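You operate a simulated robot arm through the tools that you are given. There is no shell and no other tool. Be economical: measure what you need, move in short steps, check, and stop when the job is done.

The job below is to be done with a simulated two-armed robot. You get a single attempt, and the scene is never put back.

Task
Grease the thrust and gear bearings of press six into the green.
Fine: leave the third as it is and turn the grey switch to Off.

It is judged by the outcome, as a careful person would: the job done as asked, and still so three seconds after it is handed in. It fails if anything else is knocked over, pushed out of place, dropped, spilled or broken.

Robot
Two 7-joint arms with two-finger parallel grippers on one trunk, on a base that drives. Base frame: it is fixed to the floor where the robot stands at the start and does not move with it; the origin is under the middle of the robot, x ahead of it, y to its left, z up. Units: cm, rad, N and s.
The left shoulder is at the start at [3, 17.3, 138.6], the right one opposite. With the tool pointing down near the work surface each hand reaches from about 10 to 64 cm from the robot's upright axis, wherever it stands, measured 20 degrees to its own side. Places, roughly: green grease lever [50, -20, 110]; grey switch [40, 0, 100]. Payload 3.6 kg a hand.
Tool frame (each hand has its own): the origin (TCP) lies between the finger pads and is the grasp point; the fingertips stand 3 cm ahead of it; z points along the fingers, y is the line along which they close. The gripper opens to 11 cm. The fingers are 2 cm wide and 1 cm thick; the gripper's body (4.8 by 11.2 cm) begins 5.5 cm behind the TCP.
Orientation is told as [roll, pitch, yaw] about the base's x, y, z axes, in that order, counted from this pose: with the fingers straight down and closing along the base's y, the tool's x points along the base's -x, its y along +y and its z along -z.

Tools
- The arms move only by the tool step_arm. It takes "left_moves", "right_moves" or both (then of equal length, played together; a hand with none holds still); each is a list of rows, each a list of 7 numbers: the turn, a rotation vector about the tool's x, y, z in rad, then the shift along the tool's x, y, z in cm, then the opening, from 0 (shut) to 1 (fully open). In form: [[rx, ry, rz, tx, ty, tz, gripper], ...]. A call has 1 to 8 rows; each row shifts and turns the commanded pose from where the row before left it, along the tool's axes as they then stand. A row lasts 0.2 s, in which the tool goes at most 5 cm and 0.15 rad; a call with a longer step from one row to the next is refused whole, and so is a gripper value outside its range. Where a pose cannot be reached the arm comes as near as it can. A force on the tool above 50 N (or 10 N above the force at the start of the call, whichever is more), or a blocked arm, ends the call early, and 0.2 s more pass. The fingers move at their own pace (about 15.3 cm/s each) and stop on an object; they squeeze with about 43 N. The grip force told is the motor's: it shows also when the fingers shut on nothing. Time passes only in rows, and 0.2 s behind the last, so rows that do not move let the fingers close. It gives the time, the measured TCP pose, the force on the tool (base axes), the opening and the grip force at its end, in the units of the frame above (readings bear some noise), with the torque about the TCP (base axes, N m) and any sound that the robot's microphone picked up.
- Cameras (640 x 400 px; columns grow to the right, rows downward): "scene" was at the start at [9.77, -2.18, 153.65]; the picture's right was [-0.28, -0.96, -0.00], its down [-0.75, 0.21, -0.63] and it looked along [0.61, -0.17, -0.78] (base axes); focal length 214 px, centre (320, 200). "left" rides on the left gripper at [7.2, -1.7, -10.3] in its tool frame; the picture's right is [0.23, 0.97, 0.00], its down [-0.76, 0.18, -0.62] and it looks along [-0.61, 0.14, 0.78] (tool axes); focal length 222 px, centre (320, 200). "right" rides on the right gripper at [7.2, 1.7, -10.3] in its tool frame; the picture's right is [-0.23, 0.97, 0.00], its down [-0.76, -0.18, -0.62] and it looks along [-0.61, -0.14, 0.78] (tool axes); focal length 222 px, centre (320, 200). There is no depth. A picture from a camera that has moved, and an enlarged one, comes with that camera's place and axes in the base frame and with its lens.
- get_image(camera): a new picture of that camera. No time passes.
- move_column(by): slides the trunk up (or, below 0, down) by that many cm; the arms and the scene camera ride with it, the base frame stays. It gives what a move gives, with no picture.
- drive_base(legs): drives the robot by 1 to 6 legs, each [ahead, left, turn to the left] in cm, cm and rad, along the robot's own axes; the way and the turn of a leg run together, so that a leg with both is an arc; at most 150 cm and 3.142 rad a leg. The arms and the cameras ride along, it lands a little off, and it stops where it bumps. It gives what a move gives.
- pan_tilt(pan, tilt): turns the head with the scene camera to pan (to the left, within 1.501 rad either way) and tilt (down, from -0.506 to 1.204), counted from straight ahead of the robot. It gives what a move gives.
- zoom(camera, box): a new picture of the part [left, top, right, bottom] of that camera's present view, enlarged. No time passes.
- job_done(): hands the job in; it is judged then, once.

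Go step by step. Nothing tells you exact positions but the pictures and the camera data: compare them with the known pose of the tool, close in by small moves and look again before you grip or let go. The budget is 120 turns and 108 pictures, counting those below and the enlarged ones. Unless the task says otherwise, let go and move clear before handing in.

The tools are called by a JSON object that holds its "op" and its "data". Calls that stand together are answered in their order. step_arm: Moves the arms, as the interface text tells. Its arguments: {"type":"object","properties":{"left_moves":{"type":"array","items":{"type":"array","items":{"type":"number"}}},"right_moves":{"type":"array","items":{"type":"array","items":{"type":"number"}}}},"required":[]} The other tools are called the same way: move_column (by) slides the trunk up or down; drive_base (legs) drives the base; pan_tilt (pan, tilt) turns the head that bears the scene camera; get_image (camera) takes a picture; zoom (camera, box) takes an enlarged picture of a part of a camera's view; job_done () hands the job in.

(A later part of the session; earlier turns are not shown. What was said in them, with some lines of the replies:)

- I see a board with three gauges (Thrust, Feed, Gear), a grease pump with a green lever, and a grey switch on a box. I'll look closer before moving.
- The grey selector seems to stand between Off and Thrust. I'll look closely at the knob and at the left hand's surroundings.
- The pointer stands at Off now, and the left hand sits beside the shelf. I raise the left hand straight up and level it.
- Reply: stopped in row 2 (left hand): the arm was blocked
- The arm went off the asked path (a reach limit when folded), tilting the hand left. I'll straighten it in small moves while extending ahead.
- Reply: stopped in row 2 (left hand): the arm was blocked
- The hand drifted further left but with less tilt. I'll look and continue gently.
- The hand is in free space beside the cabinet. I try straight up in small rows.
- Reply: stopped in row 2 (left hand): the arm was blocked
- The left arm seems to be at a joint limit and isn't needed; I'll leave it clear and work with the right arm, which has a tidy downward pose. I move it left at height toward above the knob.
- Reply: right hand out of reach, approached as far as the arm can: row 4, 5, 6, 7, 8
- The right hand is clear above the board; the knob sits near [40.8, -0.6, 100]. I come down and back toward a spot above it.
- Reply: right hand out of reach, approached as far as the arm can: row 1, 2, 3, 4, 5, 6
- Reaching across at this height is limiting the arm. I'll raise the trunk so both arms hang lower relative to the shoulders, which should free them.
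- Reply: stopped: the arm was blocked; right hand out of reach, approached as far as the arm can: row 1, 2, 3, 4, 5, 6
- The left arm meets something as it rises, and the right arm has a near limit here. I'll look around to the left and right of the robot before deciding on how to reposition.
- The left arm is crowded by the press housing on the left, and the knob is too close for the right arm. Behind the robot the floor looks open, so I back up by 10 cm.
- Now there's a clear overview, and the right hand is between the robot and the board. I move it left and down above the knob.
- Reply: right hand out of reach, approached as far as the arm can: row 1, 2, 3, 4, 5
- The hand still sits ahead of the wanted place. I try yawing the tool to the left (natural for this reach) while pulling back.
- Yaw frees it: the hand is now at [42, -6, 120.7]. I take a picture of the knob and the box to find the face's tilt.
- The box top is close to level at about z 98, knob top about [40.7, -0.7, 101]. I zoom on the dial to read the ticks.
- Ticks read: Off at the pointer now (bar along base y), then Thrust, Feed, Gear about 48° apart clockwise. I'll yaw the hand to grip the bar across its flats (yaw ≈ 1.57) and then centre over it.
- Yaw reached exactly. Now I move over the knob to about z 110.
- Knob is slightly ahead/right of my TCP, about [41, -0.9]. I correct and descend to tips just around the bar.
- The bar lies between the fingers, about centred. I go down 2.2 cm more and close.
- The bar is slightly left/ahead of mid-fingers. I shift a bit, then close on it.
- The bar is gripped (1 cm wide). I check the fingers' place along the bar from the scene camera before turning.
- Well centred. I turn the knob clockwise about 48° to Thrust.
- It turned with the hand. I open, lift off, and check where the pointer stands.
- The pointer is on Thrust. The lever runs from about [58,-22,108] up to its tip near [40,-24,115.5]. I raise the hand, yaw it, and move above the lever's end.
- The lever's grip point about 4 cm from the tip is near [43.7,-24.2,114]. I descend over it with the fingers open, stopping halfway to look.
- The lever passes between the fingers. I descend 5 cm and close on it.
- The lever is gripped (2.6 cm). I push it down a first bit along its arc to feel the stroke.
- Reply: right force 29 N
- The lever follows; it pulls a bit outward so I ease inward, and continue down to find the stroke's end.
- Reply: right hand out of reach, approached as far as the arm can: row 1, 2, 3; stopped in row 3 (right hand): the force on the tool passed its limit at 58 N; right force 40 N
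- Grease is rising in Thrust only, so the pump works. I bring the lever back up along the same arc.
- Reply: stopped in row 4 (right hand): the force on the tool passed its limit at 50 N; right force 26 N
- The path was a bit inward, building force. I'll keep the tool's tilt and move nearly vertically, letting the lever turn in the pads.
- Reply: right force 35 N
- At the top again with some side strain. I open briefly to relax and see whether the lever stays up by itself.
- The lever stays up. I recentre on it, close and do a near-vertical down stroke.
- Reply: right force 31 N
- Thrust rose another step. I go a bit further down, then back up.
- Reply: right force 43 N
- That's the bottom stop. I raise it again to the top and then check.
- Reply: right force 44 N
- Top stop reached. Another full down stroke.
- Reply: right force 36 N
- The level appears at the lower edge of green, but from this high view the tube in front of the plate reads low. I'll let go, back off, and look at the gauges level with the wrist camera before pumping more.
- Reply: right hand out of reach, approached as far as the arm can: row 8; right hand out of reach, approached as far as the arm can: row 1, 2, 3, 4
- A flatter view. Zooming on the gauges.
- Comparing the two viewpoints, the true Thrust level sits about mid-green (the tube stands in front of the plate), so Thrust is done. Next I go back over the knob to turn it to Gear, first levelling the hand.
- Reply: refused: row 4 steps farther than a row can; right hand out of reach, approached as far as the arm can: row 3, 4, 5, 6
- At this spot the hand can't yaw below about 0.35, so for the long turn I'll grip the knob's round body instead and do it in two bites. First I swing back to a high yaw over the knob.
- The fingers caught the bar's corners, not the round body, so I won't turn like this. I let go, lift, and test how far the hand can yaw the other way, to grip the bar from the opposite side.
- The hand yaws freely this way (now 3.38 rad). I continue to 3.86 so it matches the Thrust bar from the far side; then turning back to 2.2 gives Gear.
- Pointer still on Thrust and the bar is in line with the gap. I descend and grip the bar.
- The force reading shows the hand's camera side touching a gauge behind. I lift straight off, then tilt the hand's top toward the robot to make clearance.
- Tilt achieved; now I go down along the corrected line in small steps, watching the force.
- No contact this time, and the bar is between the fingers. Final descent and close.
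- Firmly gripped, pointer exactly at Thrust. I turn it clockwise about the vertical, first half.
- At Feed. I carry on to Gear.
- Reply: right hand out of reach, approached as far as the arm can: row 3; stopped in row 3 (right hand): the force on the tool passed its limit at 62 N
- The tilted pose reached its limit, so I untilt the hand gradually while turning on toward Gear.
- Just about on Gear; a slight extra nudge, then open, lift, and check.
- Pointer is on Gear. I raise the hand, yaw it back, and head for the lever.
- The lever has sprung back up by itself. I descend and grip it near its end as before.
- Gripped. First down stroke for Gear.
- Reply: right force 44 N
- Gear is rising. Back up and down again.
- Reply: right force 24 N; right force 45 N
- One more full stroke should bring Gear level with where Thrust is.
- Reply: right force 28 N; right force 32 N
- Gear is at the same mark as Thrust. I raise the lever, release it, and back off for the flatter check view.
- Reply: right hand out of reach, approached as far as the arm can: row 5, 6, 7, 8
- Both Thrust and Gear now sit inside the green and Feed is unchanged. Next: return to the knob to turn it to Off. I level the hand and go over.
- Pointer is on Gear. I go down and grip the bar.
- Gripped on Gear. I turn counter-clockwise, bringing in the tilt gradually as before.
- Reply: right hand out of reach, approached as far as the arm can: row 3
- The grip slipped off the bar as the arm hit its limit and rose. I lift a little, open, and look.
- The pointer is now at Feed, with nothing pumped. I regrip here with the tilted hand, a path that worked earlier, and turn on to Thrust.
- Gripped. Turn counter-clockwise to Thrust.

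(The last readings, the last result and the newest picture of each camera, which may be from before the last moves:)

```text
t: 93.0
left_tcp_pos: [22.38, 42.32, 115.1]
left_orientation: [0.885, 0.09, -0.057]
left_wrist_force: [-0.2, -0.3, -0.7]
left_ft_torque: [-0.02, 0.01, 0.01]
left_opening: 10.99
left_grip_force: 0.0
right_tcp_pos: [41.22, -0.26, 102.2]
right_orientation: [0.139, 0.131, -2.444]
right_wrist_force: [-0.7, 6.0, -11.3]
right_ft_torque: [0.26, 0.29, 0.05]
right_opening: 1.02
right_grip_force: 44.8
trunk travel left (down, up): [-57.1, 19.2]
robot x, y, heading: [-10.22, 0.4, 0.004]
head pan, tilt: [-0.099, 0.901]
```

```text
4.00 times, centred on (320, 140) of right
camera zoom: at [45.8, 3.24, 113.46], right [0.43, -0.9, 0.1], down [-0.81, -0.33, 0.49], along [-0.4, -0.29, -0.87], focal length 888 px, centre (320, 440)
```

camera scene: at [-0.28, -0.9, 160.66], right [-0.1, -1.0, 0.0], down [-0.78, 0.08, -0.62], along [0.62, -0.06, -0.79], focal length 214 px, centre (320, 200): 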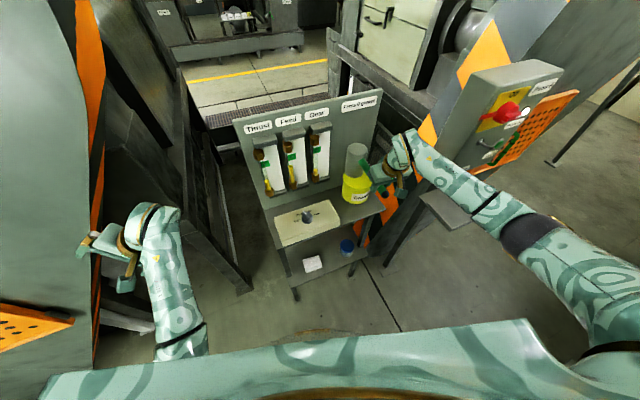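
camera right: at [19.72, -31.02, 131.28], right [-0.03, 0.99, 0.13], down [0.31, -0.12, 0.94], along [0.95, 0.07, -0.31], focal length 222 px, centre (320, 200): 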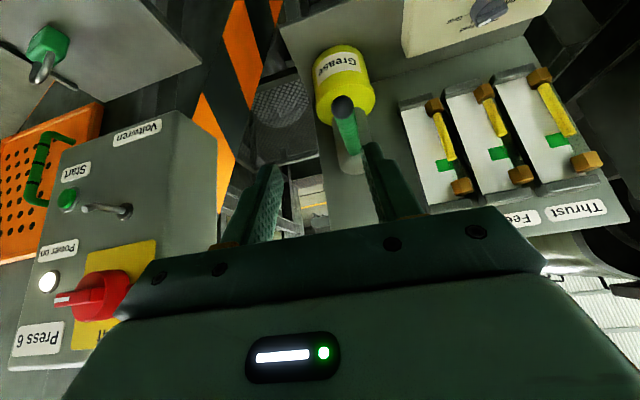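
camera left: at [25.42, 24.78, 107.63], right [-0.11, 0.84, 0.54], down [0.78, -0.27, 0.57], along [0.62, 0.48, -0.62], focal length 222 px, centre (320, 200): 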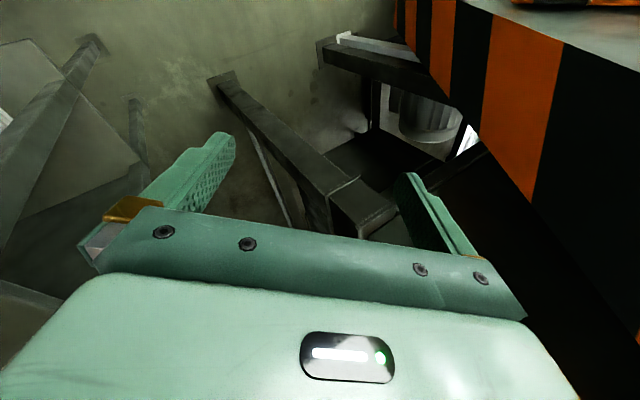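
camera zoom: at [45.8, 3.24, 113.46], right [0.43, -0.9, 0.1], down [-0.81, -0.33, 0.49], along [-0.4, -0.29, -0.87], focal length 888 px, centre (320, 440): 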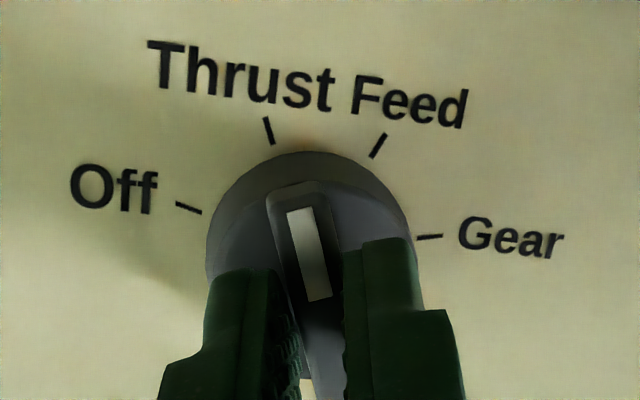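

At Thrust. I try carrying on the same turn toward Off, watching for limits.

{"op": "step_arm", "data": {"right_moves": [[0.0195, 0.0192, -0.137, -0.06, 0.03, 0, 0], [0.0195, 0.0192, -0.137, -0.06, 0.03, 0, 0], [0.0195, 0.0192, -0.137, -0.06, 0.03, 0, 0]]}}

```text
t: 93.8
left_tcp_pos: [22.31, 42.39, 114.9]
left_orientation: [0.884, 0.091, -0.057]
left_wrist_force: [0.0, 0.0, -1.2]
left_ft_torque: [-0.03, -0.02, -0.01]
left_opening: 10.98
left_grip_force: 0.1
right_tcp_pos: [41.09, -0.56, 102.23]
right_orientation: [0.134, 0.131, -2.023]
right_wrist_force: [0.3, 7.8, -12.6]
right_ft_torque: [0.09, 0.3, 0.05]
right_opening: 1.01
right_grip_force: 45.0
trunk travel left (down, up): [-57.1, 19.2]
robot x, y, heading: [-10.35, 0.12, 0.002]
head pan, tilt: [-0.099, 0.901]
```

Still within reach and well gripped. I finish the remaining 0.42 rad to Off.

{"op": "step_arm", "data": {"right_moves": [[0.0195, 0.0192, -0.137, -0.04, 0.03, 0, 0], [0.0195, 0.0192, -0.137, -0.04, 0.03, 0, 0], [0.0195, 0.0192, -0.137, -0.04, 0.03, 0, 0]]}}

{"op": "zoom", "data": {"camera": "right", "box": [240, 90, 400, 190]}}

```text
t: 94.6
left_tcp_pos: [22.4, 42.34, 114.96]
left_orientation: [0.886, 0.092, -0.058]
left_wrist_force: [-0.1, 0.3, 0.5]
left_ft_torque: [-0.01, -0.01, 0.03]
left_opening: 11.0
left_grip_force: 0.2
right_tcp_pos: [41.19, -0.74, 102.23]
right_orientation: [0.132, 0.134, -1.606]
right_wrist_force: [-1.1, 7.6, -13.5]
right_ft_torque: [-0.69, 0.32, 0.04]
right_opening: 0.98
right_grip_force: 44.8
trunk travel left (down, up): [-57.1, 19.2]
robot x, y, heading: [-10.14, 0.2, 0.001]
head pan, tilt: [-0.099, 0.901]
```

```text
4.00 times, centred on (320, 140) of right
camera zoom: at [41.71, 5.09, 113.49], right [0.96, -0.28, 0.1], down [-0.29, -0.82, 0.49], along [-0.06, -0.49, -0.87], focal length 888 px, centre (320, 440)
```

zoom: 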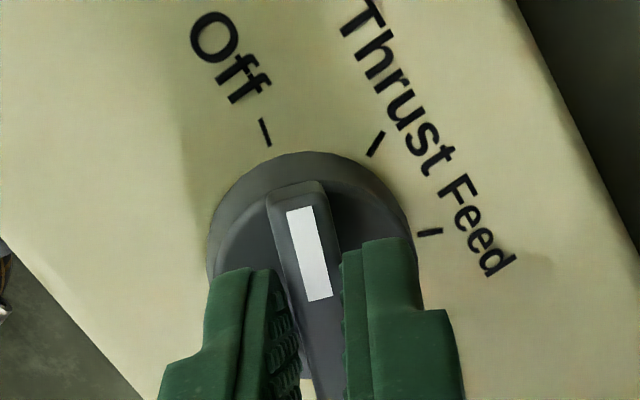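

The pointer lines up with Off. A tiny nudge, then open and lift away.

{"op": "step_arm", "data": {"right_moves": [[0.005, 0.005, -0.035, 0, 0, 0, 0], [0, 0, 0, 0, 0, 0, 0], [0, 0, 0, 0, 0, 0, 0.3], [0, 0, 0, 0, 0, 0, 0.35], [0, 0, 0, 0, 0, -4, 0.35], [0, 0, 0, 0, 0, -4, 0.35], [0, 0, 0, 0, 0, -4, 0.35], [0, 0, 0, 0, 0, -4, 0.35]]}}

{"op": "get_image", "data": {"camera": "scene"}}

{"op": "zoom", "data": {"camera": "scene", "box": [285, 203, 333, 233]}}

```text
t: 96.4
left_tcp_pos: [22.18, 42.29, 115.12]
left_orientation: [0.886, 0.089, -0.059]
left_wrist_force: [-0.7, -0.5, -0.2]
left_ft_torque: [0.02, -0.02, -0.01]
left_opening: 11.01
left_grip_force: 0.1
right_tcp_pos: [39.28, -3.09, 117.87]
right_orientation: [0.134, 0.138, -1.57]
right_wrist_force: [-0.5, -0.1, -0.4]
right_ft_torque: [0.03, -0.07, 0.02]
right_opening: 3.87
right_grip_force: 0.1
trunk travel left (down, up): [-57.1, 19.2]
robot x, y, heading: [-9.9, -0.14, 0.006]
head pan, tilt: [-0.099, 0.901]
```

```text
18 pictures are left
camera scene: at [-1.04, -0.72, 160.69], right [-0.09, -1.0, 0.0], down [-0.78, 0.07, -0.62], along [0.62, -0.06, -0.78], focal length 214 px, centre (320, 200)
```

scene: 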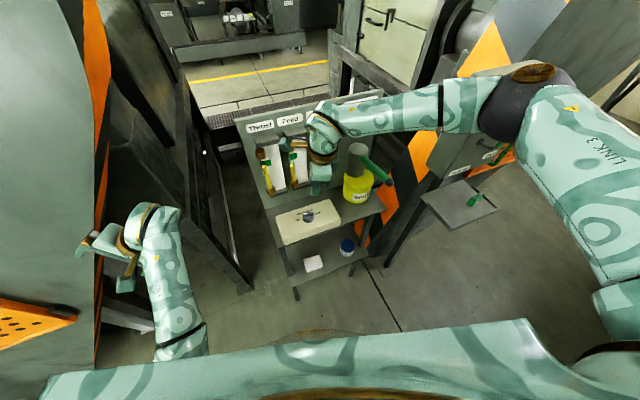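

```text
13.33 times, centred on (309, 218) of scene
camera zoom: at [-1.04, -0.72, 160.69], right [-0.09, -1.0, 0.0], down [-0.78, 0.07, -0.62], along [0.62, -0.06, -0.78], focal length 2860 px, centre (467, -40)
```

zoom: 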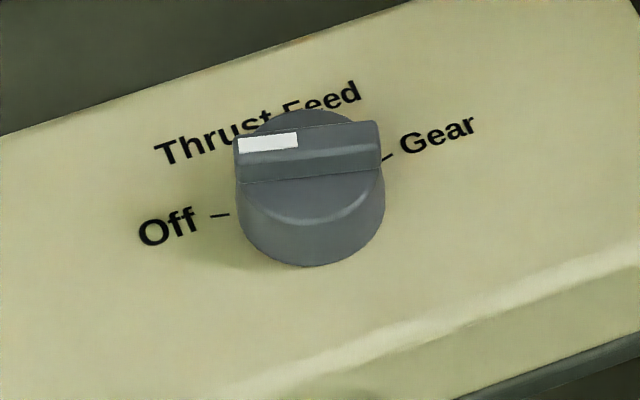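

The pointer is back at Off exactly as at the start. I move the hand up and to the right, clear of the gauges, and check the levels.

{"op": "step_arm", "data": {"right_moves": [[0, 0, 0, 0, 0, -4, 0.35], [0, 0, 0, 0, 0, -4, 0.35], [0, 0, 0, 0, 0, -4, 0.35], [0, 0, 0, -3, -2, 0, 0.35], [0, 0, 0, -4, -2, 0, 0.35], [0, 0, 0, -4, 0, 0, 0.35], [0, 0, 0, -4, 0, 0, 0.35]]}}

{"op": "zoom", "data": {"camera": "scene", "box": [230, 110, 406, 220]}}

{"op": "get_image", "data": {"camera": "scene"}}

```text
t: 98.0
left_tcp_pos: [22.2, 42.05, 115.16]
left_orientation: [0.887, 0.091, -0.057]
left_wrist_force: [-0.2, -1.0, 0.7]
left_ft_torque: [0.01, -0.01, 0.02]
left_opening: 11.0
left_grip_force: 0.1
right_tcp_pos: [33.47, -19.53, 127.18]
right_orientation: [0.133, 0.137, -1.573]
right_wrist_force: [0.5, -0.3, -0.1]
right_ft_torque: [0.0, -0.02, -0.02]
right_opening: 3.83
right_grip_force: 0.0
trunk travel left (down, up): [-57.1, 19.2]
robot x, y, heading: [-9.94, -0.19, 0.004]
head pan, tilt: [-0.099, 0.901]
```

```text
3.64 times, centred on (318, 165) of scene
camera zoom: at [-1.04, -0.86, 160.69], right [-0.09, -1.0, 0.0], down [-0.78, 0.07, -0.62], along [0.62, -0.06, -0.78], focal length 780 px, centre (327, 327)
```

zoom: 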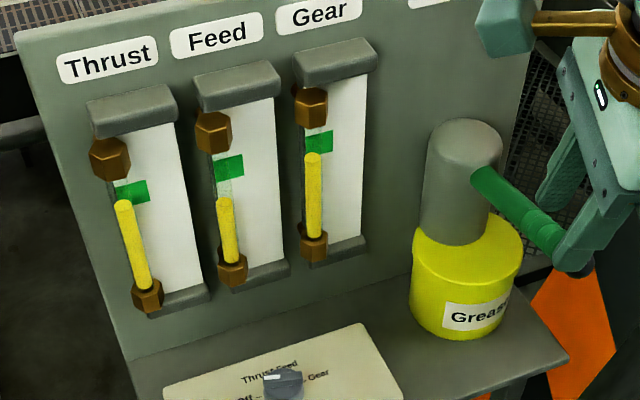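

```text
15 pictures are left
camera scene: at [-1.04, -0.86, 160.69], right [-0.09, -1.0, 0.0], down [-0.78, 0.07, -0.62], along [0.62, -0.06, -0.78], focal length 214 px, centre (320, 200)
```

scene: 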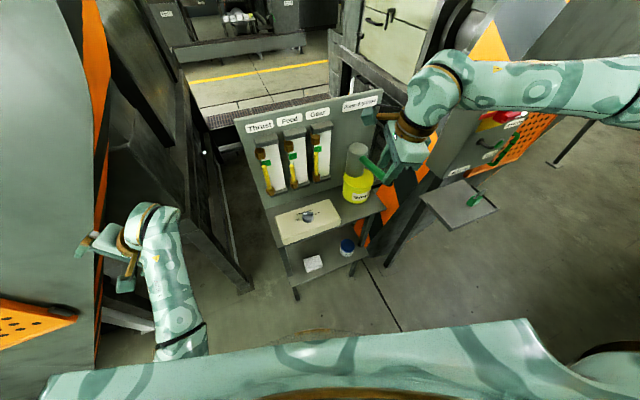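

Thrust and Gear are in the green, Feed is where it was, the switch reads Off, the lever is back up and both hands are clear. I'll hand it in.

{"op": "job_done", "data": {}}

```text
The job is handed in.
```

I greased press six's thrust and gear bearings until both gauges stood near the middle of the green. Feed is untouched, and the grey switch is at Off.

- **Gauges:** I judged the levels from two camera angles, because the tubes stand in front of the marks and look low from above.
- **Switch:** On the way back from Gear the knob slipped out of the gripper and stopped near Feed. The lever wasn't pumped there, and the Feed level didn't change.
- **Contact:** While I was reaching for the knob, the right hand pressed lightly against something on the gauge side, probably the Feed gauge. I backed off, and nothing looked out of place in later pictures.
- **Robot position:** It now stands about 10 cm further back than where it started, with its trunk about 7 cm higher.
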